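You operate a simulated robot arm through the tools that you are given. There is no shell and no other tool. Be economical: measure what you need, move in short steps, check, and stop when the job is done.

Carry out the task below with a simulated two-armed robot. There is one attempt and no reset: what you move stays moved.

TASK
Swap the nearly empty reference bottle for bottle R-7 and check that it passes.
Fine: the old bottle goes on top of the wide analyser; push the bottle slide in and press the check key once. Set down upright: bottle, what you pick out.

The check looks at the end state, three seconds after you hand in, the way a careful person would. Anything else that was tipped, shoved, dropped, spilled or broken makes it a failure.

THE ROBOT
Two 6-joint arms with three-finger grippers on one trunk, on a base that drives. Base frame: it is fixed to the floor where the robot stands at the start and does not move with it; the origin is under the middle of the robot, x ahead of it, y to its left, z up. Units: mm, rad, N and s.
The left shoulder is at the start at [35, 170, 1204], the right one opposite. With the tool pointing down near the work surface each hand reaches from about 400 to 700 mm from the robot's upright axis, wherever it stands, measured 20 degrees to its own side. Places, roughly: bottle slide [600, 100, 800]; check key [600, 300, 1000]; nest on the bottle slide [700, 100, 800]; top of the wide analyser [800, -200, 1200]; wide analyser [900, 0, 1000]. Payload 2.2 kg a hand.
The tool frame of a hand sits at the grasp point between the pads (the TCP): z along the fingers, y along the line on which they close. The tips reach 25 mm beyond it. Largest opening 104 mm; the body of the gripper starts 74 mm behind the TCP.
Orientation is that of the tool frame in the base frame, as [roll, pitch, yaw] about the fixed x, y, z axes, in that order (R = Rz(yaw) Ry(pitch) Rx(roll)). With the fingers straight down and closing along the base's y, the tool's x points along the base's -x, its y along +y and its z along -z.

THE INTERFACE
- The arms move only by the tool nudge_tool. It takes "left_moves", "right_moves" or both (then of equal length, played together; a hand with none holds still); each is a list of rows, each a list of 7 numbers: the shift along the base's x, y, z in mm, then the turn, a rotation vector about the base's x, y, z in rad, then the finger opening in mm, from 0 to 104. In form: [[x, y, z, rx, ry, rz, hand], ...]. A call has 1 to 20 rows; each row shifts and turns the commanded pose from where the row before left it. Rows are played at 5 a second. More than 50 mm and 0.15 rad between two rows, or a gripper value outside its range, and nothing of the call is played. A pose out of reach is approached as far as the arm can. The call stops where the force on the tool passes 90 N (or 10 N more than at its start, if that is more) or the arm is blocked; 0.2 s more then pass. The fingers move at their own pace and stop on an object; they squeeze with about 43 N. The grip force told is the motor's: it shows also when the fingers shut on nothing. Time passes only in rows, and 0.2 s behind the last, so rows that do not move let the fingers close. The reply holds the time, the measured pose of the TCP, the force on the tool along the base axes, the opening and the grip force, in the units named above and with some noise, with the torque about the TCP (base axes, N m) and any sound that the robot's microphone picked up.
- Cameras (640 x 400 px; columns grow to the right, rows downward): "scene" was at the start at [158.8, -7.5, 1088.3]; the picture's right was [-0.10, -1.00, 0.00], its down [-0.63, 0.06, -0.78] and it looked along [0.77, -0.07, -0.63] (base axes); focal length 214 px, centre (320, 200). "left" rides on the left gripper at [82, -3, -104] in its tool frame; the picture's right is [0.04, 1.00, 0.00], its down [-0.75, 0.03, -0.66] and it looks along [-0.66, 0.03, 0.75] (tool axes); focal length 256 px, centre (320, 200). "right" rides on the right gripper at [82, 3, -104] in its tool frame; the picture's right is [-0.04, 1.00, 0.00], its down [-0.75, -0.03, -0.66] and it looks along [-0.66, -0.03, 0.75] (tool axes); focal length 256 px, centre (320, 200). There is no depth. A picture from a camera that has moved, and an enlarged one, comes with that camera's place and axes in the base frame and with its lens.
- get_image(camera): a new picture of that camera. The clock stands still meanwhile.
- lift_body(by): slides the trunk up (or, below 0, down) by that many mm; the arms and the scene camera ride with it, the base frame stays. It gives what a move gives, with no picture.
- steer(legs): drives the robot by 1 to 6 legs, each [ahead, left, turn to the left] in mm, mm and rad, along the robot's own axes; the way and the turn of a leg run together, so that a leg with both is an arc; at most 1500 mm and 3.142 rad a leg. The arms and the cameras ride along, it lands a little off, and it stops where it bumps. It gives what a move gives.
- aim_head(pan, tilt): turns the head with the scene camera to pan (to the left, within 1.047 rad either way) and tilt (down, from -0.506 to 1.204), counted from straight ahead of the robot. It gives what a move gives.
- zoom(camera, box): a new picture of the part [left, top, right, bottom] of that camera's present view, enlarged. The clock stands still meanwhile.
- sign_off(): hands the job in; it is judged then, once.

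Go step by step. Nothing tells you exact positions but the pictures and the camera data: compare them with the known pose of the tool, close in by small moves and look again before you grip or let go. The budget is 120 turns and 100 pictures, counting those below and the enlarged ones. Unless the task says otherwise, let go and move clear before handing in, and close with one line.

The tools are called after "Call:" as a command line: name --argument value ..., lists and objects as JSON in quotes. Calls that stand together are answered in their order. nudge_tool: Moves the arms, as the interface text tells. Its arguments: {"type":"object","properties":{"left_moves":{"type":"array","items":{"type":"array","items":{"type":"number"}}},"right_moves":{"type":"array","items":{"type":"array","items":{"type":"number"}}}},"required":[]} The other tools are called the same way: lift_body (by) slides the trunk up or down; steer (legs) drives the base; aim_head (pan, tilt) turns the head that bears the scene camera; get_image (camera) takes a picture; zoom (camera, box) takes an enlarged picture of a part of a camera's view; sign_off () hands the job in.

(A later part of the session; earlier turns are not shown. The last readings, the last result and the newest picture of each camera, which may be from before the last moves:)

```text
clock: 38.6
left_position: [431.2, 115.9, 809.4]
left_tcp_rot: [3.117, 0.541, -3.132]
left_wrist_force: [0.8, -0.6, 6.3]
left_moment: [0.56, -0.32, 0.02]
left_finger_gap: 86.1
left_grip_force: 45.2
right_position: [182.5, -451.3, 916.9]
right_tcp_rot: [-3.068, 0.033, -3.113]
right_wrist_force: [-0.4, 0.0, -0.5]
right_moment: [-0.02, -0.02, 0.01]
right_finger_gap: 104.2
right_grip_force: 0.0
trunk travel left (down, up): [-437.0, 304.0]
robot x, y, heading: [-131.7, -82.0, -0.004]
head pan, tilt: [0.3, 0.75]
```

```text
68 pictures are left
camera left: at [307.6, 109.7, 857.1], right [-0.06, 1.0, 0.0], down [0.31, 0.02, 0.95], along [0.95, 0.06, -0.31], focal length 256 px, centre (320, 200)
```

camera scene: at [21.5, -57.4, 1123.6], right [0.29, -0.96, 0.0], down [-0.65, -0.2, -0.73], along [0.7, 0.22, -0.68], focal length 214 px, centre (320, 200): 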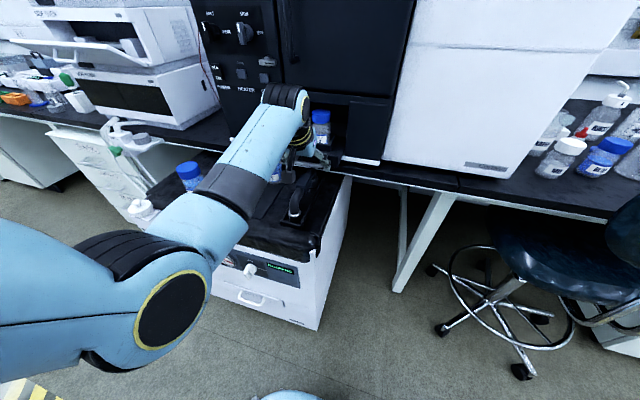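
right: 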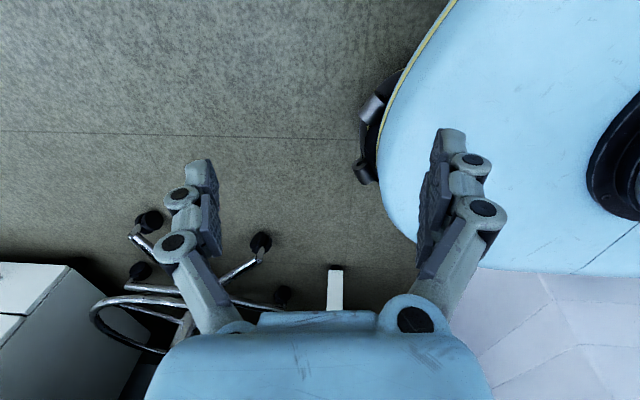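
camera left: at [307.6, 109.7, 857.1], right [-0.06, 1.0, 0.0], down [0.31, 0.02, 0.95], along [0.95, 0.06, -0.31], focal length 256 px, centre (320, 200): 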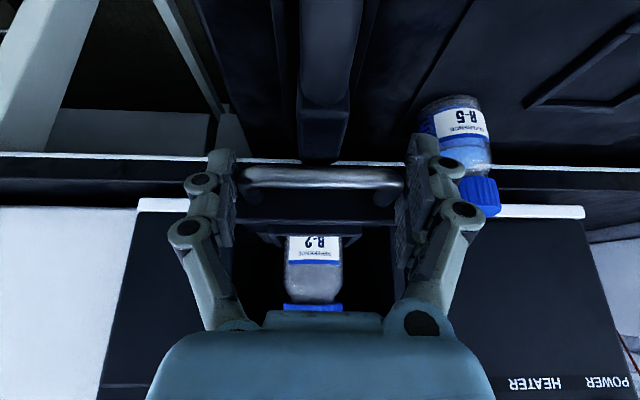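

Slide is out ~110 mm. I'll release the handle, lift the left hand clear and look.

Call:
nudge_tool --left_moves '[[0, 0, 0, 0, 0, 0, 104], [0, 0, 0, 0, 0, 0, 104], [-10, 0, 20, 0, 0, 0, 104], [-15, 0, 30, 0, 0, 0, 104], [0, 0, 45, 0, 0, 0, 104], [0, 10, 45, 0, 0, 0, 104], [0, 45, 20, 0, 0, 0, 104], [0, 45, 0, 0, 0, 0, 104], [0, 45, 0, 0, 0, 0, 104], [0, 45, 0, 0, 0, 0, 104]]'

Call:
get_image --camera "scene"

```text
clock: 40.8
left_position: [406.4, 307.0, 969.2]
left_tcp_rot: [3.12, 0.541, -3.129]
left_wrist_force: [-0.5, 0.7, 0.4]
left_moment: [0.0, -0.01, -0.01]
left_finger_gap: 104.1
left_grip_force: 0.2
right_position: [181.6, -450.8, 916.7]
right_tcp_rot: [-3.069, 0.031, -3.113]
right_wrist_force: [-0.4, 0.4, -0.1]
right_moment: [-0.02, -0.03, -0.02]
right_finger_gap: 104.0
right_grip_force: 0.0
trunk travel left (down, up): [-437.0, 304.0]
robot x, y, heading: [-131.1, -81.7, -0.001]
head pan, tilt: [0.3, 0.75]
```

```text
67 pictures are left
camera scene: at [21.4, -55.2, 1123.5], right [0.29, -0.96, 0.0], down [-0.65, -0.2, -0.73], along [0.7, 0.21, -0.68], focal length 214 px, centre (320, 200)
```

scene: 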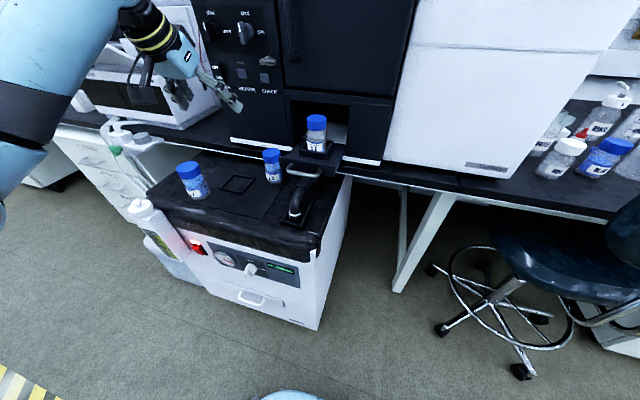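

Call:
zoom --camera "scene" --box '[160, 90, 400, 240]'

```text
2.67 times, centred on (280, 165) of scene
camera zoom: at [21.4, -55.2, 1123.5], right [0.29, -0.96, 0.0], down [-0.65, -0.2, -0.73], along [0.7, 0.21, -0.68], focal length 572 px, centre (427, 293)
```

zoom: 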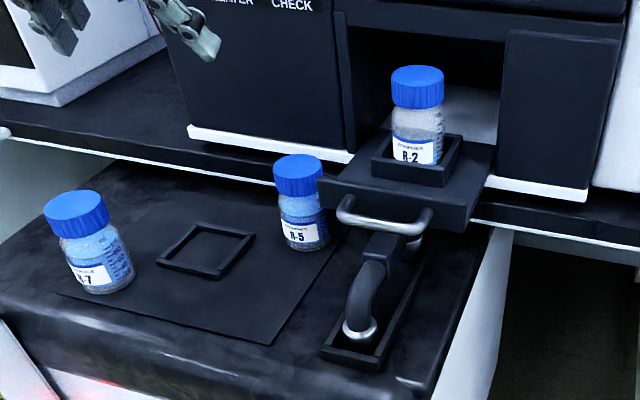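

The slide is out with R-2 clear in front of the niche. I'll do it all with the left hand: go back over, locate R-2 precisely and grip its cap from the front-top.

Call:
nudge_tool --left_moves '[[10, -45, 0, 0, 0, 0, 90], [10, -45, 0, 0, 0, 0, 90], [10, -45, 0, 0, 0, 0, 90], [10, -45, 0, 0, 0, 0, 90], [10, -8, 0, 0, 0, 0, 90], [0, 0, 0, 0, 0, 0, 90]]'

Call:
get_image --camera "left"

```text
clock: 42.2
left_position: [456.1, 117.6, 969.2]
left_tcp_rot: [3.118, 0.539, -3.132]
left_wrist_force: [0.0, 0.1, -0.7]
left_moment: [0.01, 0.02, -0.02]
left_finger_gap: 89.9
left_grip_force: 0.1
right_position: [181.2, -451.2, 915.8]
right_tcp_rot: [-3.069, 0.032, -3.114]
right_wrist_force: [0.5, -0.1, -0.5]
right_moment: [-0.03, -0.02, -0.01]
right_finger_gap: 104.0
right_grip_force: 0.0
trunk travel left (down, up): [-437.0, 304.0]
robot x, y, heading: [-130.6, -82.2, 0.001]
head pan, tilt: [0.3, 0.75]
```

```text
65 pictures are left
camera left: at [334.1, 111.8, 1017.2], right [-0.06, 1.0, 0.0], down [0.31, 0.02, 0.95], along [0.95, 0.05, -0.31], focal length 256 px, centre (320, 200)
```

left: 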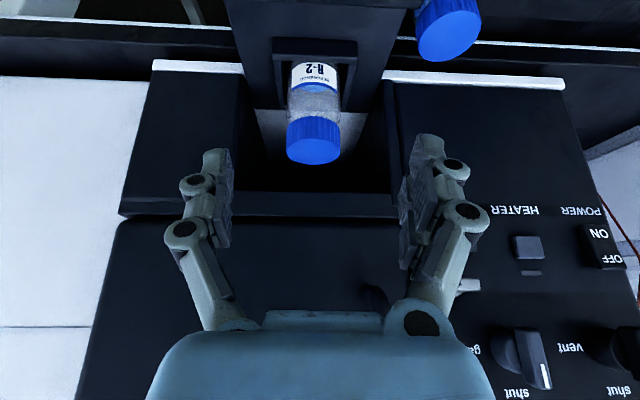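

R-2's cap is near (530–548, 117, 900). I'll move closer for a second fix.

Call:
nudge_tool --left_moves '[[10, 0, -25, 0, 0, 0, 90], [10, 0, -25, 0, 0, 0, 90], [0, 0, 0, 0, 0, 0, 90]]'

Call:
get_image --camera "left"

```text
clock: 43.0
left_position: [477.2, 118.4, 917.9]
left_tcp_rot: [3.119, 0.541, -3.131]
left_wrist_force: [0.7, -0.3, 0.5]
left_moment: [-0.02, 0.04, 0.0]
left_finger_gap: 90.0
left_grip_force: 0.1
right_position: [182.4, -450.8, 916.7]
right_tcp_rot: [-3.069, 0.032, -3.113]
right_wrist_force: [-0.7, 0.1, -0.5]
right_moment: [-0.02, 0.02, 0.03]
right_finger_gap: 104.0
right_grip_force: 0.1
trunk travel left (down, up): [-437.0, 304.0]
robot x, y, heading: [-129.9, -80.2, -0.002]
head pan, tilt: [0.3, 0.75]
```

```text
64 pictures are left
camera left: at [353.6, 112.0, 966.4], right [-0.06, 1.0, 0.0], down [0.31, 0.02, 0.95], along [0.95, 0.05, -0.31], focal length 256 px, centre (320, 200)
```

left: 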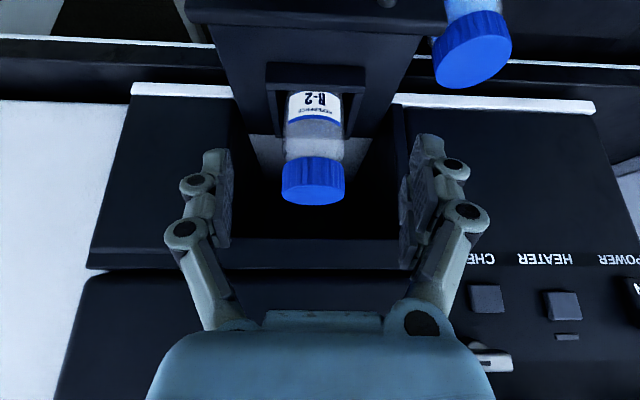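

Cap top triangulates to ≈(550, 117, 896). I'll narrow the opening to 70 mm and move in around the cap.

Call:
nudge_tool --left_moves '[[12, -1, -4, 0, 0, 0, 70], [15, 0, -8, 0, 0, 0, 70], [15, 0, -8, 0, 0, 0, 70], [0, 0, 0, 0, 0, 0, 70]]'

Call:
get_image --camera "left"

Call:
zoom --camera "scene" --box '[240, 70, 400, 170]'

```text
clock: 44.0
left_position: [518.7, 117.9, 898.5]
left_tcp_rot: [3.117, 0.541, -3.131]
left_wrist_force: [0.1, -0.2, 0.2]
left_moment: [-0.02, 0.03, 0.03]
left_finger_gap: 69.9
left_grip_force: 0.0
right_position: [181.9, -450.1, 916.5]
right_tcp_rot: [-3.068, 0.033, -3.114]
right_wrist_force: [0.3, 0.3, 0.4]
right_moment: [0.0, 0.02, 0.0]
right_finger_gap: 103.9
right_grip_force: 0.1
trunk travel left (down, up): [-437.0, 304.0]
robot x, y, heading: [-126.7, -79.6, -0.001]
head pan, tilt: [0.3, 0.75]
```

```text
63 pictures are left
camera left: at [395.0, 111.0, 946.4], right [-0.06, 1.0, 0.0], down [0.31, 0.02, 0.95], along [0.95, 0.05, -0.31], focal length 256 px, centre (320, 200)
```

left: 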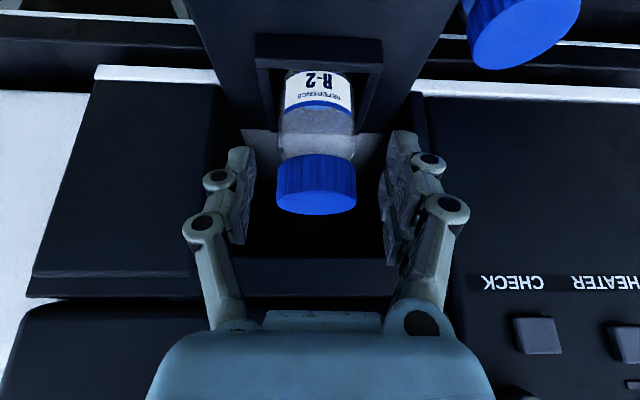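

```text
4.00 times, centred on (320, 120) of scene
camera zoom: at [21.6, -56.0, 1123.5], right [0.29, -0.96, 0.0], down [-0.65, -0.2, -0.73], along [0.7, 0.22, -0.68], focal length 858 px, centre (320, 520)
```

zoom: 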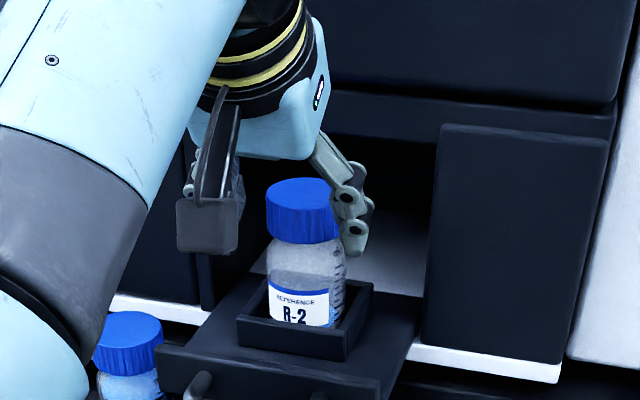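

Alignment is good. Advancing the last 28 mm and closing on the cap.

Call:
nudge_tool --left_moves '[[14, 0, -8, 0, 0, 0, 70], [14, 0, -8, 0, 0, 0, 70], [0, 0, 0, 0, 0, 0, 70], [0, 0, 0, 0, 0, 0, 50], [0, 0, 0, 0, 0, 0, 35], [0, 0, 0, 0, 0, 0, 35]]'

Call:
get_image --camera "left"

Call:
zoom --camera "scene" --box '[240, 70, 400, 170]'

```text
clock: 45.4
left_position: [546.8, 117.5, 883.6]
left_tcp_rot: [3.119, 0.541, -3.131]
left_wrist_force: [-0.6, -1.8, 3.2]
left_moment: [-0.17, 0.08, -0.04]
left_finger_gap: 50.9
left_grip_force: 42.7
right_position: [181.5, -451.4, 916.2]
right_tcp_rot: [-3.068, 0.03, -3.113]
right_wrist_force: [0.6, 0.1, -1.1]
right_moment: [-0.02, 0.0, 0.02]
right_finger_gap: 104.3
right_grip_force: 0.2
trunk travel left (down, up): [-437.0, 304.0]
robot x, y, heading: [-127.5, -78.4, 0.002]
head pan, tilt: [0.3, 0.75]
```

```text
61 pictures are left
camera left: at [423.2, 110.8, 930.9], right [-0.06, 1.0, 0.0], down [0.31, 0.02, 0.95], along [0.95, 0.05, -0.31], focal length 256 px, centre (320, 200)
```

left: 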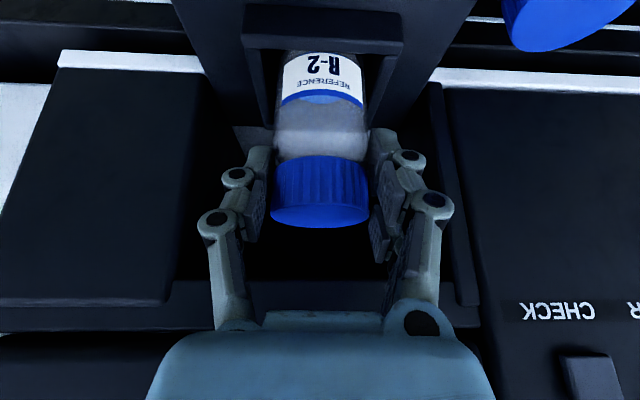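

```text
4.00 times, centred on (320, 120) of scene
camera zoom: at [21.4, -56.2, 1123.6], right [0.29, -0.96, 0.0], down [-0.65, -0.2, -0.73], along [0.7, 0.22, -0.68], focal length 858 px, centre (320, 520)
```

zoom: 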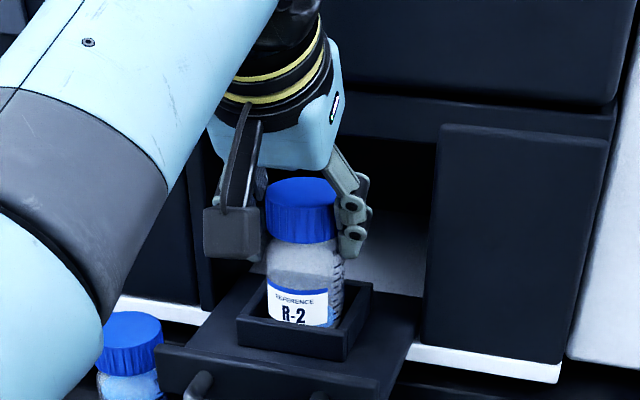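

R-2 is gripped at 51 mm. Lifting gently straight up 30 mm, then drawing back from the hood before rising.

Call:
nudge_tool --left_moves '[[0, 0, 5, 0, 0, 0, 35], [0, 0, 10, 0, 0, 0, 35], [0, 0, 10, 0, 0, 0, 35], [0, 0, 7, 0, 0, 0, 35], [-5, 0, 0, 0, 0, 0, 35], [0, 0, 0, 0, 0, 0, 35]]'

Call:
get_image --camera "left"

Call:
zoom --camera "scene" --box '[240, 70, 400, 170]'

```text
clock: 46.8
left_position: [541.0, 117.7, 914.2]
left_tcp_rot: [3.119, 0.539, -3.132]
left_wrist_force: [-0.4, 0.2, -0.9]
left_moment: [-0.01, 0.03, -0.01]
left_finger_gap: 50.3
left_grip_force: 42.4
right_position: [182.1, -451.8, 916.8]
right_tcp_rot: [-3.067, 0.031, -3.114]
right_wrist_force: [-0.2, 0.0, 0.2]
right_moment: [-0.01, 0.05, -0.02]
right_finger_gap: 104.0
right_grip_force: 0.0
trunk travel left (down, up): [-437.0, 304.0]
robot x, y, heading: [-127.7, -78.3, 0.002]
head pan, tilt: [0.3, 0.75]
```

```text
59 pictures are left
camera left: at [418.1, 110.8, 962.1], right [-0.06, 1.0, 0.0], down [0.31, 0.02, 0.95], along [0.95, 0.05, -0.31], focal length 256 px, centre (320, 200)
```

left: 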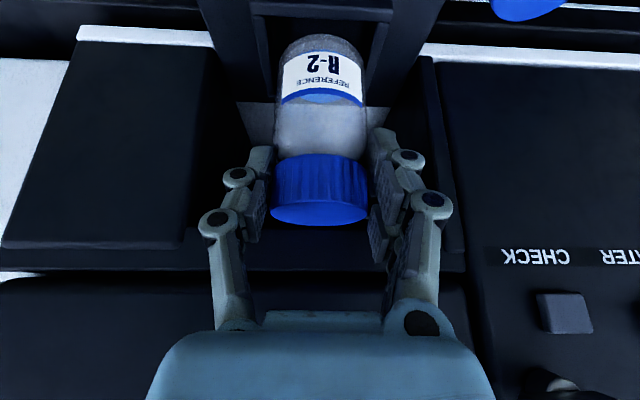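

```text
4.00 times, centred on (320, 120) of scene
camera zoom: at [21.9, -56.0, 1123.5], right [0.29, -0.96, 0.0], down [-0.65, -0.2, -0.73], along [0.7, 0.22, -0.68], focal length 858 px, centre (320, 520)
```

zoom: 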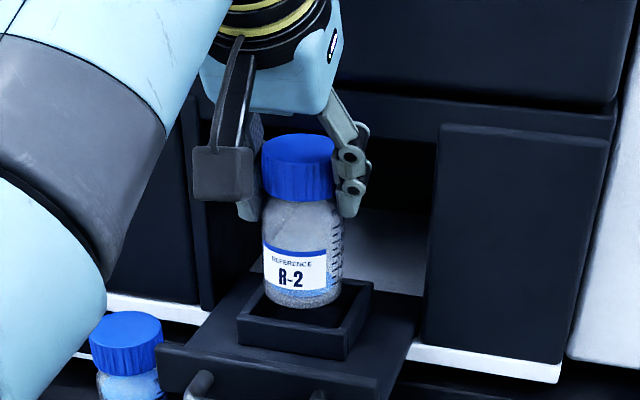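

R-2 is cleanly held. Rising a little more and backing away from the hood.

Call:
nudge_tool --left_moves '[[0, 0, 7, 0, 0, 0, 35], [-10, 0, 0, 0, 0, 0, 35], [-12, 0, 4, 0, 0, 0, 35], [-20, 0, 15, 0, 0, 0, 35], [-25, 0, 20, 0, 0, 0, 35], [-10, 0, 30, 0, 0, 0, 35], [0, 0, 35, 0, 0, 0, 35], [0, 0, 0, 0, 0, 0, 35]]'

Call:
zoom --camera "scene" --box '[160, 20, 400, 170]'

```text
clock: 48.6
left_position: [464.9, 117.0, 1024.6]
left_tcp_rot: [3.118, 0.54, -3.131]
left_wrist_force: [-0.4, 0.0, -1.6]
left_moment: [0.01, 0.02, 0.04]
left_finger_gap: 49.9
left_grip_force: 42.9
right_position: [182.0, -451.0, 916.6]
right_tcp_rot: [-3.068, 0.031, -3.114]
right_wrist_force: [0.1, 0.6, 0.8]
right_moment: [0.01, -0.01, 0.0]
right_finger_gap: 104.1
right_grip_force: 0.0
trunk travel left (down, up): [-437.0, 304.0]
robot x, y, heading: [-133.5, -82.2, -0.003]
head pan, tilt: [0.3, 0.75]
```

```text
2.67 times, centred on (280, 95) of scene
camera zoom: at [21.8, -55.9, 1123.4], right [0.29, -0.96, 0.0], down [-0.65, -0.2, -0.73], along [0.7, 0.22, -0.68], focal length 572 px, centre (427, 480)
```

zoom: 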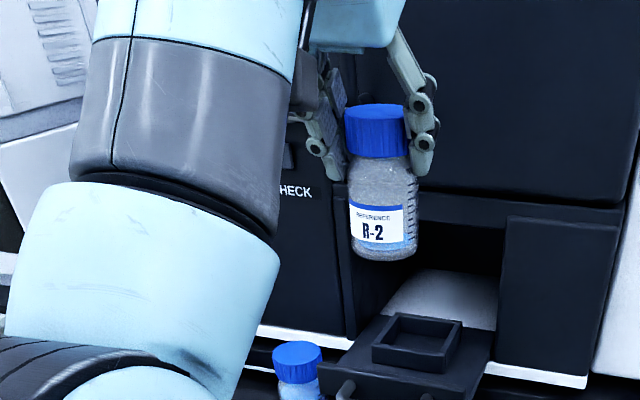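

R-2 is in the air. Raising the trunk 300 mm so it clears the analyser top.

Call:
lift_body --by 300

Call:
aim_head --pan -0.1 --tilt 0.5

Call:
get_image --camera "scene"

```text
clock: 51.6
left_position: [463.6, 118.0, 1325.7]
left_tcp_rot: [3.117, 0.54, -3.131]
left_wrist_force: [0.0, 0.3, -1.4]
left_moment: [0.0, -0.02, 0.02]
left_finger_gap: 49.5
left_grip_force: 42.8
right_position: [181.4, -452.1, 1217.0]
right_tcp_rot: [-3.07, 0.031, -3.113]
right_wrist_force: [-0.1, -0.2, 0.5]
right_moment: [0.04, 0.01, -0.03]
right_finger_gap: 104.3
right_grip_force: 0.0
trunk travel left (down, up): [-737.0, 4.0]
robot x, y, heading: [-131.1, -78.1, 0.001]
head pan, tilt: [0.3, 0.75]
```

```text
clock: 52.5
left_position: [464.5, 117.9, 1325.1]
left_tcp_rot: [3.116, 0.54, -3.131]
left_wrist_force: [-0.5, 0.4, -1.1]
left_moment: [0.01, -0.02, 0.02]
left_finger_gap: 49.7
left_grip_force: 43.0
right_position: [181.1, -452.4, 1216.5]
right_tcp_rot: [-3.069, 0.035, -3.112]
right_wrist_force: [0.3, -0.5, -0.4]
right_moment: [-0.01, -0.02, -0.03]
right_finger_gap: 104.0
right_grip_force: 0.1
trunk travel left (down, up): [-737.0, 4.0]
robot x, y, heading: [-130.7, -79.7, 0.001]
head pan, tilt: [-0.099, 0.499]
```

```text
56 pictures are left
camera scene: at [29.9, -89.4, 1448.1], right [-0.1, -0.99, 0.0], down [-0.48, 0.05, -0.88], along [0.87, -0.09, -0.48], focal length 214 px, centre (320, 200)
```

scene: 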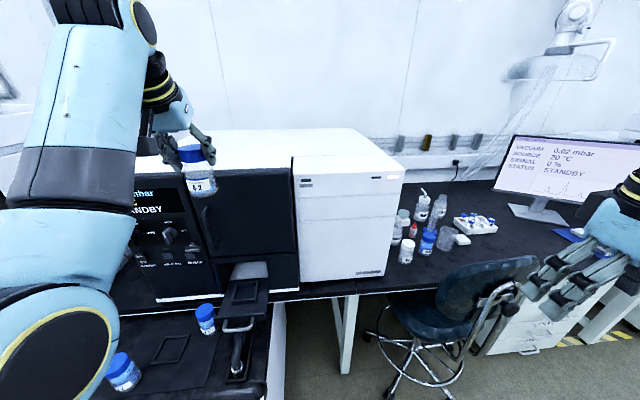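

R-2 is above the top level. I'll raise the hand 50 mm, then drive right 300 mm so the bottle is in front of the white part.

Call:
nudge_tool --left_moves '[[0, 0, 25, 0, 0, 0, 35], [0, 0, 25, 0, 0, 0, 35], [0, 0, 0, 0, 0, 0, 35]]'

Call:
steer --legs '[[0, -300, 0]]'

Call:
aim_head --pan 0.3 --tilt 0.4

Call:
get_image --camera "scene"

Call:
get_image --camera "left"

```text
clock: 53.3
left_position: [464.3, 117.5, 1375.8]
left_tcp_rot: [3.117, 0.539, -3.131]
left_wrist_force: [0.0, 0.1, -0.3]
left_moment: [0.01, 0.0, -0.03]
left_finger_gap: 49.5
left_grip_force: 42.9
right_position: [181.7, -452.2, 1215.9]
right_tcp_rot: [-3.07, 0.036, -3.113]
right_wrist_force: [-0.4, 0.5, 0.8]
right_moment: [-0.01, -0.01, -0.01]
right_finger_gap: 103.9
right_grip_force: 0.1
trunk travel left (down, up): [-737.0, 4.0]
robot x, y, heading: [-131.0, -77.9, -0.002]
head pan, tilt: [-0.099, 0.499]
```

```text
clock: 55.3
left_position: [464.1, -182.4, 1375.9]
left_tcp_rot: [3.116, 0.54, -3.133]
left_wrist_force: [0.3, -1.1, -1.0]
left_moment: [-0.02, 0.02, 0.02]
left_finger_gap: 49.7
left_grip_force: 42.9
right_position: [179.8, -753.3, 1216.3]
right_tcp_rot: [-3.072, 0.035, -3.115]
right_wrist_force: [0.5, -0.5, 0.3]
right_moment: [-0.02, -0.01, 0.01]
right_finger_gap: 104.1
right_grip_force: 0.1
trunk travel left (down, up): [-737.0, 4.0]
robot x, y, heading: [-133.2, -383.5, -0.005]
head pan, tilt: [-0.099, 0.499]
```

```text
clock: 56.2
left_position: [464.5, -182.2, 1374.6]
left_tcp_rot: [3.117, 0.539, -3.131]
left_wrist_force: [-0.3, 0.5, -0.6]
left_moment: [-0.02, 0.01, -0.02]
left_finger_gap: 49.6
left_grip_force: 42.8
right_position: [181.1, -750.7, 1216.1]
right_tcp_rot: [-3.07, 0.035, -3.114]
right_wrist_force: [-0.6, -0.6, -0.1]
right_moment: [-0.01, -0.02, 0.02]
right_finger_gap: 104.3
right_grip_force: 0.1
trunk travel left (down, up): [-737.0, 4.0]
robot x, y, heading: [-131.2, -379.9, -0.0]
head pan, tilt: [0.3, 0.4]
```

```text
55 pictures are left
camera scene: at [27.4, -352.4, 1457.2], right [0.29, -0.96, 0.0], down [-0.37, -0.11, -0.92], along [0.88, 0.27, -0.39], focal length 214 px, centre (320, 200)
```

scene: 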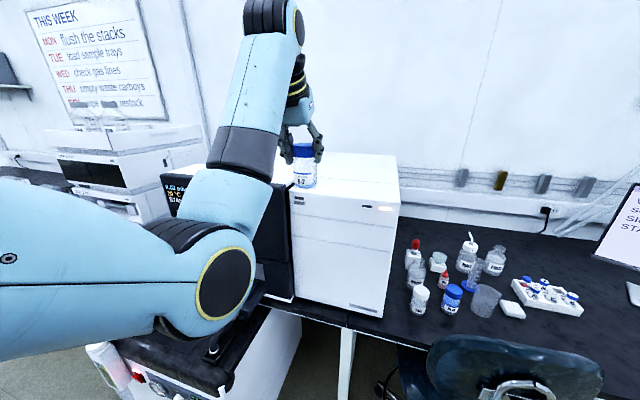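

```text
54 pictures are left
camera left: at [341.6, -188.0, 1423.4], right [-0.06, 1.0, 0.0], down [0.31, 0.02, 0.95], along [0.95, 0.05, -0.31], focal length 256 px, centre (320, 200)
```

left: 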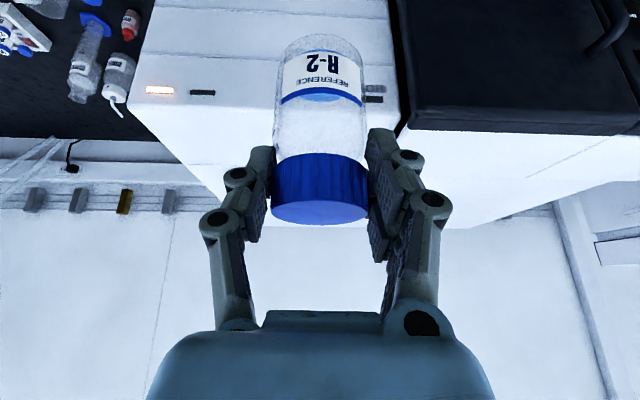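

The white top spans y −76…−375 from x≈600 at z≈1230. I'll drive forward 130 mm and extend the hand ~95 mm to (690, −190).

Call:
steer --legs '[[130, 0, 0]]'

Call:
nudge_tool --left_moves '[[25, 0, 0, 0, 0, 0, 35], [25, 0, 0, 0, 0, 0, 35], [25, 0, 0, 0, 0, 0, 35], [20, 0, 0, 0, 0, 0, 35], [0, 0, 0, 0, 0, 0, 35]]'

Call:
get_image --camera "scene"

Call:
get_image --camera "left"

```text
clock: 57.5
left_position: [593.0, -182.0, 1376.0]
left_tcp_rot: [3.117, 0.54, -3.129]
left_wrist_force: [-0.4, -0.7, -1.6]
left_moment: [0.02, 0.02, 0.01]
left_finger_gap: 49.5
left_grip_force: 43.2
right_position: [309.3, -752.4, 1216.9]
right_tcp_rot: [-3.07, 0.035, -3.113]
right_wrist_force: [-0.4, -0.6, -0.4]
right_moment: [-0.02, -0.01, 0.0]
right_finger_gap: 104.3
right_grip_force: 0.2
trunk travel left (down, up): [-737.0, 4.0]
robot x, y, heading: [-0.8, -379.2, -0.002]
head pan, tilt: [0.3, 0.4]
```

```text
clock: 58.6
left_position: [687.9, -182.5, 1374.6]
left_tcp_rot: [3.118, 0.538, -3.13]
left_wrist_force: [0.3, 0.7, -1.7]
left_moment: [0.0, -0.03, -0.02]
left_finger_gap: 49.6
left_grip_force: 43.0
right_position: [309.7, -752.1, 1216.0]
right_tcp_rot: [-3.07, 0.035, -3.114]
right_wrist_force: [-0.6, -0.3, -0.5]
right_moment: [-0.01, 0.03, -0.01]
right_finger_gap: 104.1
right_grip_force: 0.1
trunk travel left (down, up): [-737.0, 4.0]
robot x, y, heading: [-0.4, -379.9, -0.005]
head pan, tilt: [0.3, 0.4]
```

```text
53 pictures are left
camera scene: at [156.1, -352.7, 1457.3], right [0.29, -0.96, 0.0], down [-0.37, -0.11, -0.92], along [0.88, 0.27, -0.39], focal length 214 px, centre (320, 200)
```

scene: 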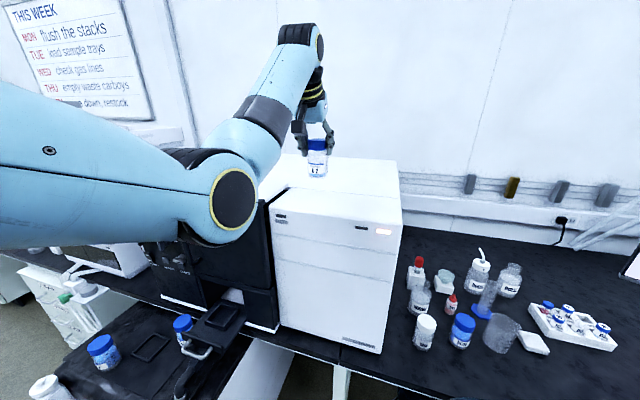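

```text
52 pictures are left
camera left: at [565.3, -187.9, 1423.0], right [-0.06, 1.0, 0.0], down [0.31, 0.02, 0.95], along [0.95, 0.06, -0.31], focal length 256 px, centre (320, 200)
```

left: 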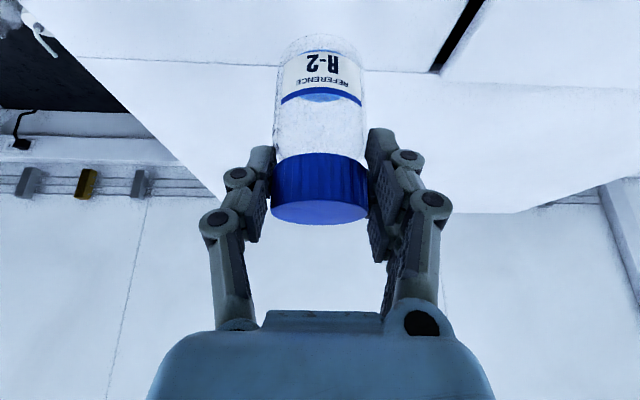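

There's a seam on the top near x≈750; I'll zoom to check whether it's a step.

Call:
zoom --camera "scene" --box '[230, 120, 430, 245]'

```text
3.20 times, centred on (330, 182) of scene
camera zoom: at [156.1, -352.7, 1457.3], right [0.29, -0.96, 0.0], down [-0.37, -0.11, -0.92], along [0.88, 0.27, -0.39], focal length 686 px, centre (288, 256)
```

zoom: 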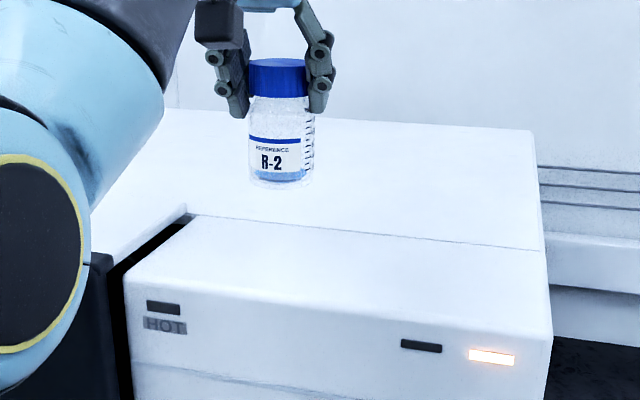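

The seam divides the HOT front module from the main body top; the named spot (x≈800) is behind it. I'll go on to x≈805 so the bottle stands fully on the main top.

Call:
steer --legs '[[70, 0, 0]]'

Call:
nudge_tool --left_moves '[[25, -5, 0, 0, 0, 0, 35], [25, -5, 0, 0, 0, 0, 35], [0, 0, -20, 0, 0, 0, 35], [0, 0, 0, 0, 0, 0, 35]]'

Call:
get_image --camera "left"

Call:
get_image --camera "scene"

```text
clock: 59.7
left_position: [757.9, -181.5, 1375.3]
left_tcp_rot: [3.117, 0.539, -3.131]
left_wrist_force: [0.5, -0.5, -0.9]
left_moment: [0.0, 0.04, 0.01]
left_finger_gap: 49.7
left_grip_force: 43.7
right_position: [379.5, -752.4, 1216.5]
right_tcp_rot: [-3.071, 0.037, -3.114]
right_wrist_force: [-0.7, 0.2, -0.5]
right_moment: [0.01, 0.05, -0.03]
right_finger_gap: 104.0
right_grip_force: 0.1
trunk travel left (down, up): [-737.0, 4.0]
robot x, y, heading: [69.6, -379.5, 0.002]
head pan, tilt: [0.3, 0.4]
```

```text
clock: 60.7
left_position: [806.5, -191.8, 1353.8]
left_tcp_rot: [3.117, 0.54, -3.131]
left_wrist_force: [0.7, 0.0, -0.5]
left_moment: [-0.01, 0.02, 0.03]
left_finger_gap: 49.8
left_grip_force: 42.6
right_position: [378.6, -752.2, 1216.6]
right_tcp_rot: [-3.07, 0.035, -3.114]
right_wrist_force: [-0.5, 0.5, 0.0]
right_moment: [-0.01, -0.01, -0.01]
right_finger_gap: 104.1
right_grip_force: 0.1
trunk travel left (down, up): [-737.0, 4.0]
robot x, y, heading: [68.8, -381.4, -0.0]
head pan, tilt: [0.3, 0.4]
```

```text
50 pictures are left
camera left: at [684.3, -198.9, 1402.7], right [-0.06, 1.0, 0.0], down [0.31, 0.02, 0.95], along [0.95, 0.05, -0.31], focal length 256 px, centre (320, 200)
```

left: 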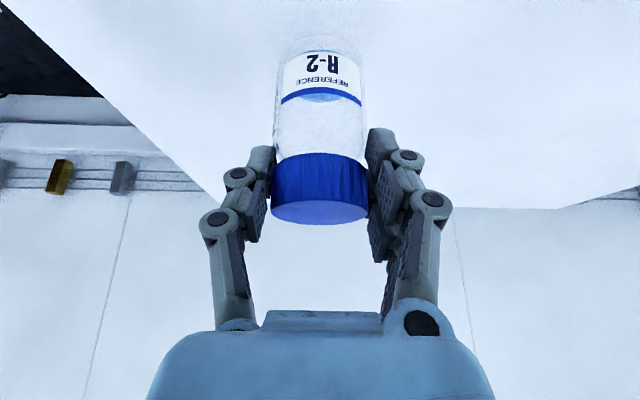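

```text
49 pictures are left
camera scene: at [224.7, -353.1, 1457.4], right [0.29, -0.96, 0.0], down [-0.37, -0.11, -0.92], along [0.88, 0.27, -0.39], focal length 214 px, centre (320, 200)
```

scene: 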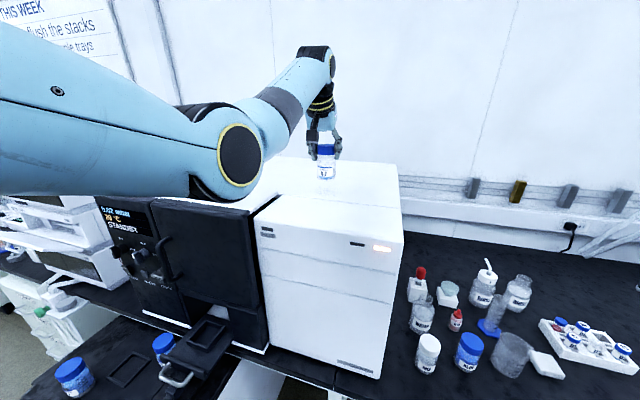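

R-2 hovers over the main top, but the elbow is near the black front edge; I'll check that clearance.

Call:
zoom --camera "scene" --box '[160, 100, 400, 250]'

```text
2.67 times, centred on (280, 175) of scene
camera zoom: at [224.7, -353.1, 1457.4], right [0.29, -0.96, 0.0], down [-0.37, -0.11, -0.92], along [0.88, 0.27, -0.39], focal length 572 px, centre (427, 267)
```

zoom: 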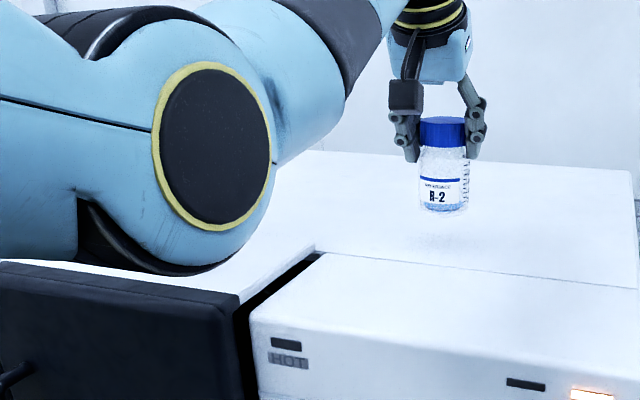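

The elbow seems ~90 mm above the top; bottle bottom is ~1275. Lowering in careful steps.

Call:
nudge_tool --left_moves '[[0, 0, -10, 0, 0, 0, 35], [0, 0, -10, 0, 0, 0, 35], [0, 0, -5, 0, 0, 0, 35], [0, 0, 0, 0, 0, 0, 35]]'

Call:
zoom --camera "scene" --box '[160, 100, 400, 250]'

```text
clock: 61.7
left_position: [807.3, -191.6, 1329.5]
left_tcp_rot: [3.119, 0.539, -3.131]
left_wrist_force: [0.8, 0.5, -1.1]
left_moment: [-0.01, 0.06, -0.05]
left_finger_gap: 49.6
left_grip_force: 43.1
right_position: [379.1, -752.1, 1215.7]
right_tcp_rot: [-3.068, 0.033, -3.113]
right_wrist_force: [-1.1, -0.8, 0.2]
right_moment: [0.01, 0.03, 0.02]
right_finger_gap: 104.3
right_grip_force: 0.1
trunk travel left (down, up): [-737.0, 4.0]
robot x, y, heading: [63.6, -380.0, -0.002]
head pan, tilt: [0.3, 0.4]
```

```text
2.67 times, centred on (280, 175) of scene
camera zoom: at [225.4, -352.9, 1457.3], right [0.29, -0.96, 0.0], down [-0.37, -0.11, -0.92], along [0.88, 0.27, -0.39], focal length 572 px, centre (427, 267)
```

zoom: 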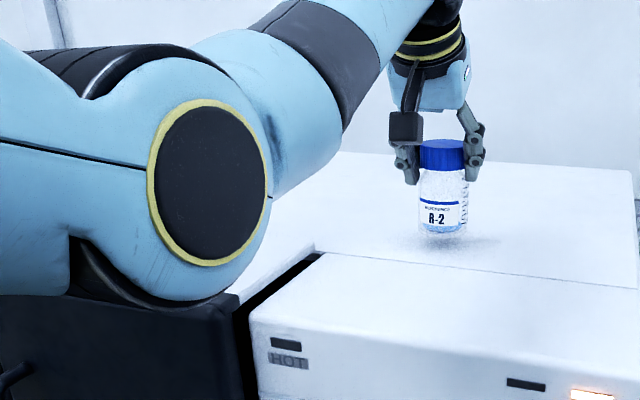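

About 12 mm to go. Lowering in 3 mm rows and watching force.

Call:
nudge_tool --left_moves '[[0, 0, -3, 0, 0, 0, 35], [0, 0, -3, 0, 0, 0, 35], [0, 0, -3, 0, 0, 0, 35], [0, 0, 0, 0, 0, 0, 35]]'

Call:
zoom --camera "scene" --box '[280, 130, 360, 180]'

```text
clock: 62.7
left_position: [807.8, -191.5, 1320.3]
left_tcp_rot: [3.119, 0.538, -3.131]
left_wrist_force: [0.0, 0.2, -1.4]
left_moment: [0.03, 0.01, -0.04]
left_finger_gap: 49.6
left_grip_force: 42.8
right_position: [378.5, -752.4, 1215.7]
right_tcp_rot: [-3.069, 0.032, -3.113]
right_wrist_force: [-1.0, -0.3, 1.2]
right_moment: [0.03, 0.01, -0.01]
right_finger_gap: 104.1
right_grip_force: 0.0
trunk travel left (down, up): [-737.0, 4.0]
robot x, y, heading: [70.4, -379.4, 0.0]
head pan, tilt: [0.3, 0.4]
```

```text
8.00 times, centred on (320, 155) of scene
camera zoom: at [225.6, -352.9, 1457.3], right [0.29, -0.96, 0.0], down [-0.37, -0.11, -0.92], along [0.88, 0.27, -0.39], focal length 1716 px, centre (320, 560)
```

zoom: 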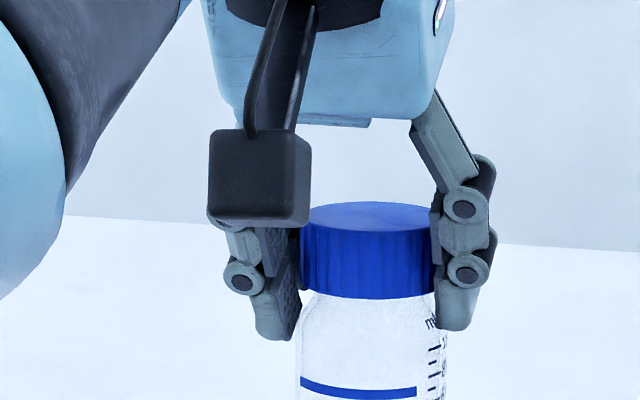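

No contact yet; continuing in 2–3 mm rows.

Call:
nudge_tool --left_moves '[[0, 0, -3, 0, 0, 0, 35], [0, 0, -2, 0, 0, 0, 35], [0, 0, -2, 0, 0, 0, 35], [0, 0, 0, 0, 0, 0, 35]]'

Call:
zoom --camera "scene" --box '[280, 150, 360, 200]'

```text
clock: 63.7
left_position: [807.6, -191.4, 1314.6]
left_tcp_rot: [3.117, 0.539, -3.132]
left_wrist_force: [0.0, -0.1, -1.7]
left_moment: [0.0, 0.01, -0.04]
left_finger_gap: 49.7
left_grip_force: 43.1
right_position: [378.4, -754.4, 1216.8]
right_tcp_rot: [-3.07, 0.033, -3.114]
right_wrist_force: [-0.8, 0.0, 0.6]
right_moment: [-0.02, -0.03, 0.0]
right_finger_gap: 103.9
right_grip_force: 0.0
trunk travel left (down, up): [-737.0, 4.0]
robot x, y, heading: [68.2, -377.8, -0.002]
head pan, tilt: [0.3, 0.4]
```

```text
8.00 times, centred on (320, 175) of scene
camera zoom: at [225.6, -352.9, 1457.2], right [0.29, -0.96, 0.0], down [-0.37, -0.11, -0.92], along [0.88, 0.27, -0.39], focal length 1716 px, centre (320, 400)
```

zoom: 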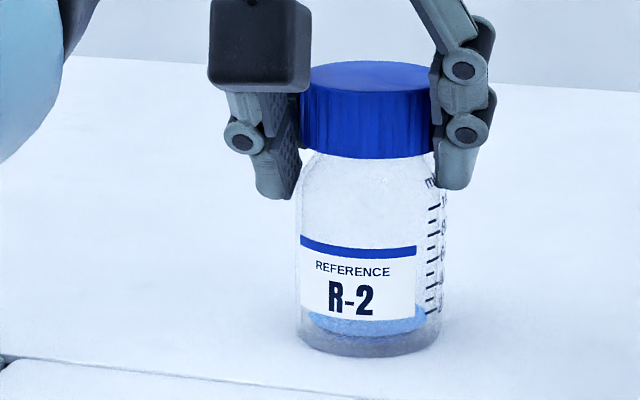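

Nearly touching by the look of its shadow. Continuing down in 2 mm rows.

Call:
nudge_tool --left_moves '[[0, 0, -2, 0, 0, 0, 35], [0, 0, -2, 0, 0, 0, 35], [0, 0, -1, 0, 0, 0, 35], [0, 0, 0, 0, 0, 0, 35]]'

```text
clock: 64.7
left_position: [807.0, -192.9, 1313.1]
left_tcp_rot: [3.118, 0.548, -3.131]
left_wrist_force: [4.5, 2.9, 21.4]
left_moment: [-0.11, -0.15, 0.08]
left_finger_gap: 49.8
left_grip_force: 43.5
right_position: [377.2, -751.8, 1216.0]
right_tcp_rot: [-3.069, 0.036, -3.115]
right_wrist_force: [-0.5, -0.6, -0.1]
right_moment: [0.0, 0.0, -0.01]
right_finger_gap: 104.2
right_grip_force: 0.0
trunk travel left (down, up): [-737.0, 4.0]
robot x, y, heading: [67.2, -380.6, -0.006]
head pan, tilt: [0.3, 0.4]
```

Contact at 21 N. I'll relieve it 2 mm, open gradually and back out along the finger direction.

Call:
nudge_tool --left_moves '[[0, 0, 2, 0, 0, 0, 35], [0, 0, 0, 0, 0, 0, 54], [0, 0, 0, 0, 0, 0, 62], [0, 0, 0, 0, 0, 0, 72], [0, 0, 0, 0, 0, 0, 72]]'

Call:
zoom --camera "scene" --box '[280, 150, 360, 200]'

```text
clock: 65.9
left_position: [807.5, -193.3, 1310.3]
left_tcp_rot: [3.118, 0.538, -3.131]
left_wrist_force: [0.2, 0.5, 0.9]
left_moment: [0.02, 0.01, -0.02]
left_finger_gap: 72.0
left_grip_force: 0.1
right_position: [377.8, -751.9, 1216.7]
right_tcp_rot: [-3.07, 0.034, -3.113]
right_wrist_force: [0.0, -1.0, 0.2]
right_moment: [-0.03, -0.03, 0.03]
right_finger_gap: 103.9
right_grip_force: 0.1
trunk travel left (down, up): [-737.0, 4.0]
robot x, y, heading: [68.4, -379.8, 0.001]
head pan, tilt: [0.3, 0.4]
```

```text
8.00 times, centred on (320, 175) of scene
camera zoom: at [225.2, -353.0, 1457.3], right [0.29, -0.96, 0.0], down [-0.37, -0.11, -0.92], along [0.88, 0.27, -0.39], focal length 1716 px, centre (320, 400)
```

zoom: 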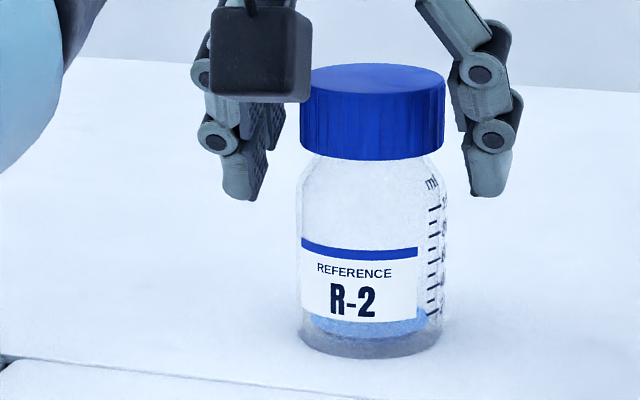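

R-2 stands upright. Backing the hand out along its own axis.

Call:
nudge_tool --left_moves '[[-10, 0, 17, 0, 0, 0, 80], [-15, 0, 26, 0, 0, 0, 80], [-20, 0, 30, 0, 0, 0, 80], [-30, 0, 15, 0, 0, 0, 80], [-40, 0, 0, 0, 0, 0, 80], [-40, 0, 0, 0, 0, 0, 80], [0, 0, 0, 0, 0, 0, 80]]'

Call:
steer --legs '[[-200, 0, 0], [0, 300, 0]]'

Call:
get_image --camera "scene"

```text
clock: 67.5
left_position: [658.0, -194.4, 1392.7]
left_tcp_rot: [3.115, 0.542, -3.132]
left_wrist_force: [0.9, 0.6, -0.6]
left_moment: [-0.04, 0.01, -0.01]
left_finger_gap: 80.1
left_grip_force: 0.1
left hand out of reach, approached as far as the arm can: row 6
right_position: [380.5, -751.3, 1216.6]
right_tcp_rot: [-3.071, 0.033, -3.113]
right_wrist_force: [1.2, -0.5, -0.4]
right_moment: [-0.03, 0.01, 0.0]
right_finger_gap: 104.1
right_grip_force: 0.0
trunk travel left (down, up): [-737.0, 4.0]
robot x, y, heading: [65.8, -381.8, -0.002]
head pan, tilt: [0.3, 0.4]
```

```text
clock: 70.7
left_position: [458.2, 108.9, 1393.2]
left_tcp_rot: [3.118, 0.542, -3.13]
left_wrist_force: [0.0, -0.4, 0.4]
left_moment: [-0.01, -0.01, 0.0]
left_finger_gap: 80.0
left_grip_force: 0.1
right_position: [182.0, -450.5, 1217.0]
right_tcp_rot: [-3.069, 0.033, -3.112]
right_wrist_force: [0.2, 0.2, -0.1]
right_moment: [-0.04, 0.0, 0.0]
right_finger_gap: 104.2
right_grip_force: 0.1
trunk travel left (down, up): [-737.0, 4.0]
robot x, y, heading: [-130.3, -75.1, -0.001]
head pan, tilt: [0.3, 0.4]
```

```text
43 pictures are left
camera scene: at [26.8, -51.6, 1457.3], right [0.3, -0.96, 0.0], down [-0.37, -0.12, -0.92], along [0.88, 0.27, -0.39], focal length 214 px, centre (320, 200)
```

scene: 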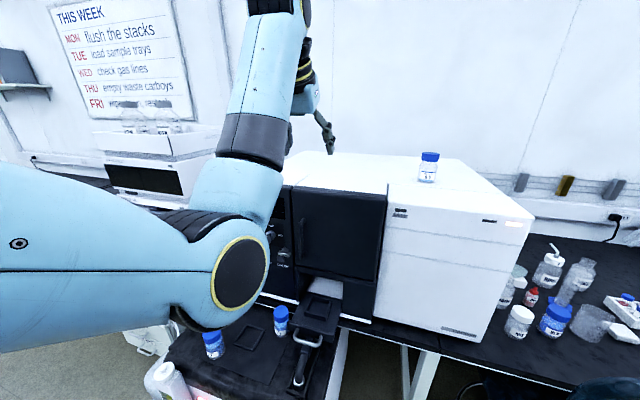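

R-2 stands on top. Lowering the trunk for R-7.

Call:
lift_body --by -300

Call:
nudge_tool --left_moves '[[-20, 30, -20, 0, 0, 0, 80], [-20, 40, -20, 0, 0, 0, 80], [-20, 40, -20, 0, 0, 0, 80], [-20, 40, -20, 0, 0, 0, 80], [-15, 40, -20, 0, 0, 0, 80], [-15, 40, -20, 0, 0, 0, 80], [-10, 40, -20, 0, 0, 0, 80], [0, 30, -20, 0, 0, 0, 80], [0, 0, 0, 0, 0, 0, 80]]'

Call:
get_image --camera "left"

```text
clock: 73.7
left_position: [461.9, 108.8, 1078.0]
left_tcp_rot: [3.114, 0.52, -3.13]
left_wrist_force: [0.4, 0.0, -0.1]
left_moment: [-0.04, -0.02, 0.03]
left_finger_gap: 79.9
left_grip_force: 0.1
right_position: [180.7, -451.1, 916.8]
right_tcp_rot: [-3.07, 0.033, -3.111]
right_wrist_force: [-0.9, -0.4, 0.1]
right_moment: [0.01, -0.01, 0.02]
right_finger_gap: 104.1
right_grip_force: 0.1
trunk travel left (down, up): [-437.0, 304.0]
robot x, y, heading: [-130.6, -79.5, -0.0]
head pan, tilt: [0.3, 0.4]
```

```text
clock: 75.7
left_position: [346.4, 408.7, 913.5]
left_tcp_rot: [3.116, 0.518, -3.129]
left_wrist_force: [-0.4, 0.4, -0.5]
left_moment: [-0.02, -0.01, -0.02]
left_finger_gap: 80.0
left_grip_force: 0.0
left hand out of reach, approached as far as the arm can: row 1
right_position: [181.4, -451.4, 916.4]
right_tcp_rot: [-3.07, 0.035, -3.113]
right_wrist_force: [-0.4, -0.4, -0.5]
right_moment: [0.04, -0.02, -0.02]
right_finger_gap: 103.9
right_grip_force: 0.0
trunk travel left (down, up): [-437.0, 304.0]
robot x, y, heading: [-131.6, -78.0, 0.006]
head pan, tilt: [0.3, 0.4]
```

```text
42 pictures are left
camera left: at [223.9, 401.6, 963.7], right [-0.06, 1.0, 0.0], down [0.33, 0.02, 0.94], along [0.94, 0.06, -0.33], focal length 256 px, centre (320, 200)
```

left: 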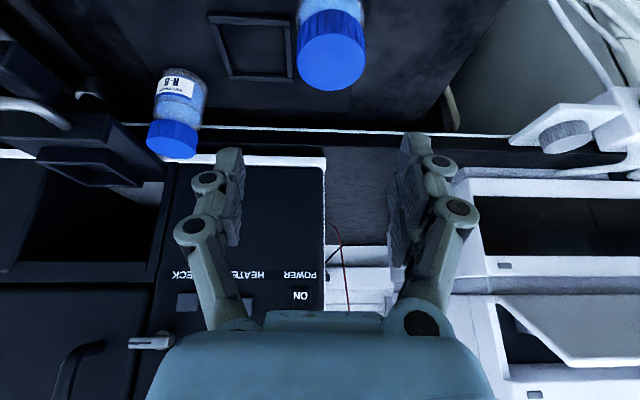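

R-7's cap top is at ≈(369, 419, 803). Moving onto the approach line above it.

Call:
nudge_tool --left_moves '[[-10, 10, -20, 0, 0, 0, 74], [-9, 0, -20, 0, 0, 0, 74], [10, 0, -18, 0, 0, 0, 74], [0, 0, 0, 0, 0, 0, 74]]'

Call:
get_image --camera "left"

```text
clock: 76.7
left_position: [336.2, 418.9, 855.7]
left_tcp_rot: [3.115, 0.517, -3.129]
left_wrist_force: [0.6, 0.2, -0.1]
left_moment: [0.0, -0.01, 0.01]
left_finger_gap: 74.3
left_grip_force: 0.0
right_position: [180.8, -450.4, 917.6]
right_tcp_rot: [-3.07, 0.035, -3.113]
right_wrist_force: [0.0, 0.6, 0.1]
right_moment: [0.02, 0.01, 0.01]
right_finger_gap: 104.0
right_grip_force: 0.0
trunk travel left (down, up): [-437.0, 304.0]
robot x, y, heading: [-133.0, -78.7, -0.001]
head pan, tilt: [0.3, 0.4]
```

```text
41 pictures are left
camera left: at [214.7, 411.9, 905.5], right [-0.06, 1.0, 0.0], down [0.33, 0.02, 0.94], along [0.94, 0.06, -0.33], focal length 256 px, centre (320, 200)
```

left: 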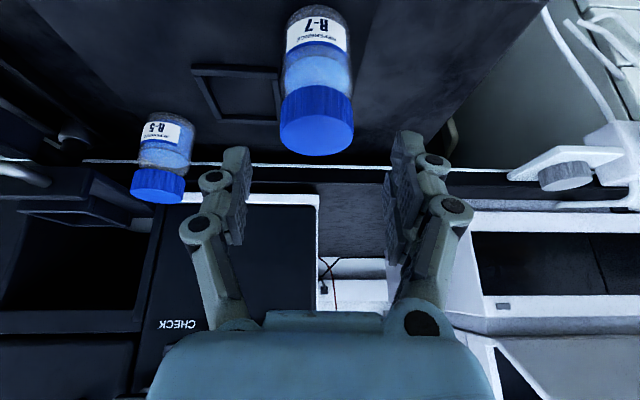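

R-7 confirmed at (366, 419), top ≈806. Descending around the cap.

Call:
nudge_tool --left_moves '[[10, 0, -22, 0, 0, 0, 74], [10, 0, -22, 0, 0, 0, 74], [0, 0, 0, 0, 0, 0, 74]]'

Call:
get_image --camera "left"

```text
clock: 77.5
left_position: [355.9, 417.6, 811.5]
left_tcp_rot: [3.117, 0.517, -3.13]
left_wrist_force: [-0.3, -0.6, 0.1]
left_moment: [0.0, 0.0, -0.01]
left_finger_gap: 74.3
left_grip_force: 0.1
right_position: [181.3, -450.0, 915.7]
right_tcp_rot: [-3.069, 0.034, -3.111]
right_wrist_force: [-0.4, 0.6, 0.2]
right_moment: [-0.02, -0.03, 0.01]
right_finger_gap: 103.9
right_grip_force: 0.1
trunk travel left (down, up): [-437.0, 304.0]
robot x, y, heading: [-127.2, -77.9, 0.003]
head pan, tilt: [0.3, 0.4]
```

```text
40 pictures are left
camera left: at [234.4, 410.8, 861.5], right [-0.06, 1.0, 0.0], down [0.33, 0.02, 0.94], along [0.94, 0.06, -0.33], focal length 256 px, centre (320, 200)
```

left: 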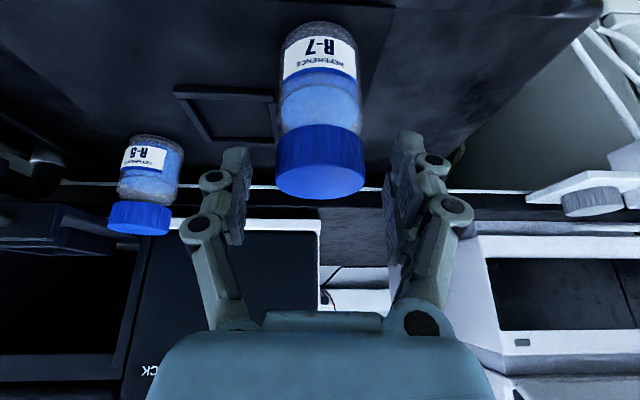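

Good. The final step brings the cap where R-2's was in view; then closing.

Call:
nudge_tool --left_moves '[[5, 0.5, -9, 0, 0, 0, 74], [5, 0, -9, 0, 0, 0, 74], [0, 0, 0, 0, 0, 0, 74], [0, 0, 0, 0, 0, 0, 50], [0, 0, 0, 0, 0, 0, 35], [0, 0, 0, 0, 0, 0, 35]]'

Call:
get_image --camera "left"

```text
clock: 78.9
left_position: [367.2, 418.6, 792.2]
left_tcp_rot: [3.117, 0.52, -3.129]
left_wrist_force: [-0.7, -1.3, 0.3]
left_moment: [-0.15, 0.01, 0.01]
left_finger_gap: 49.9
left_grip_force: 43.1
right_position: [180.8, -450.9, 916.5]
right_tcp_rot: [-3.069, 0.034, -3.112]
right_wrist_force: [0.5, 1.1, -0.6]
right_moment: [-0.02, -0.01, -0.01]
right_finger_gap: 104.0
right_grip_force: 0.0
trunk travel left (down, up): [-437.0, 304.0]
robot x, y, heading: [-133.1, -77.2, 0.004]
head pan, tilt: [0.3, 0.4]
```

```text
39 pictures are left
camera left: at [244.8, 411.0, 843.6], right [-0.06, 1.0, 0.0], down [0.33, 0.02, 0.94], along [0.94, 0.06, -0.33], focal length 256 px, centre (320, 200)
```

left: 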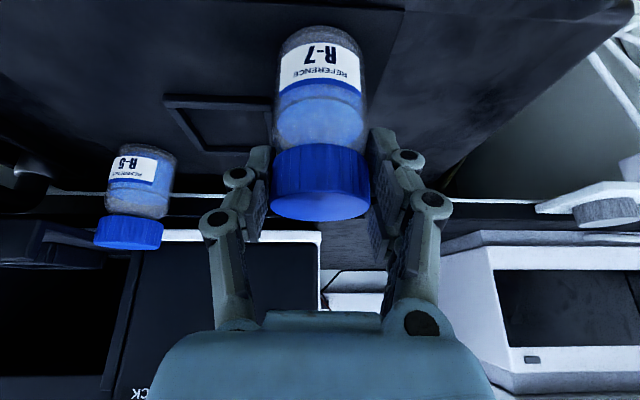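

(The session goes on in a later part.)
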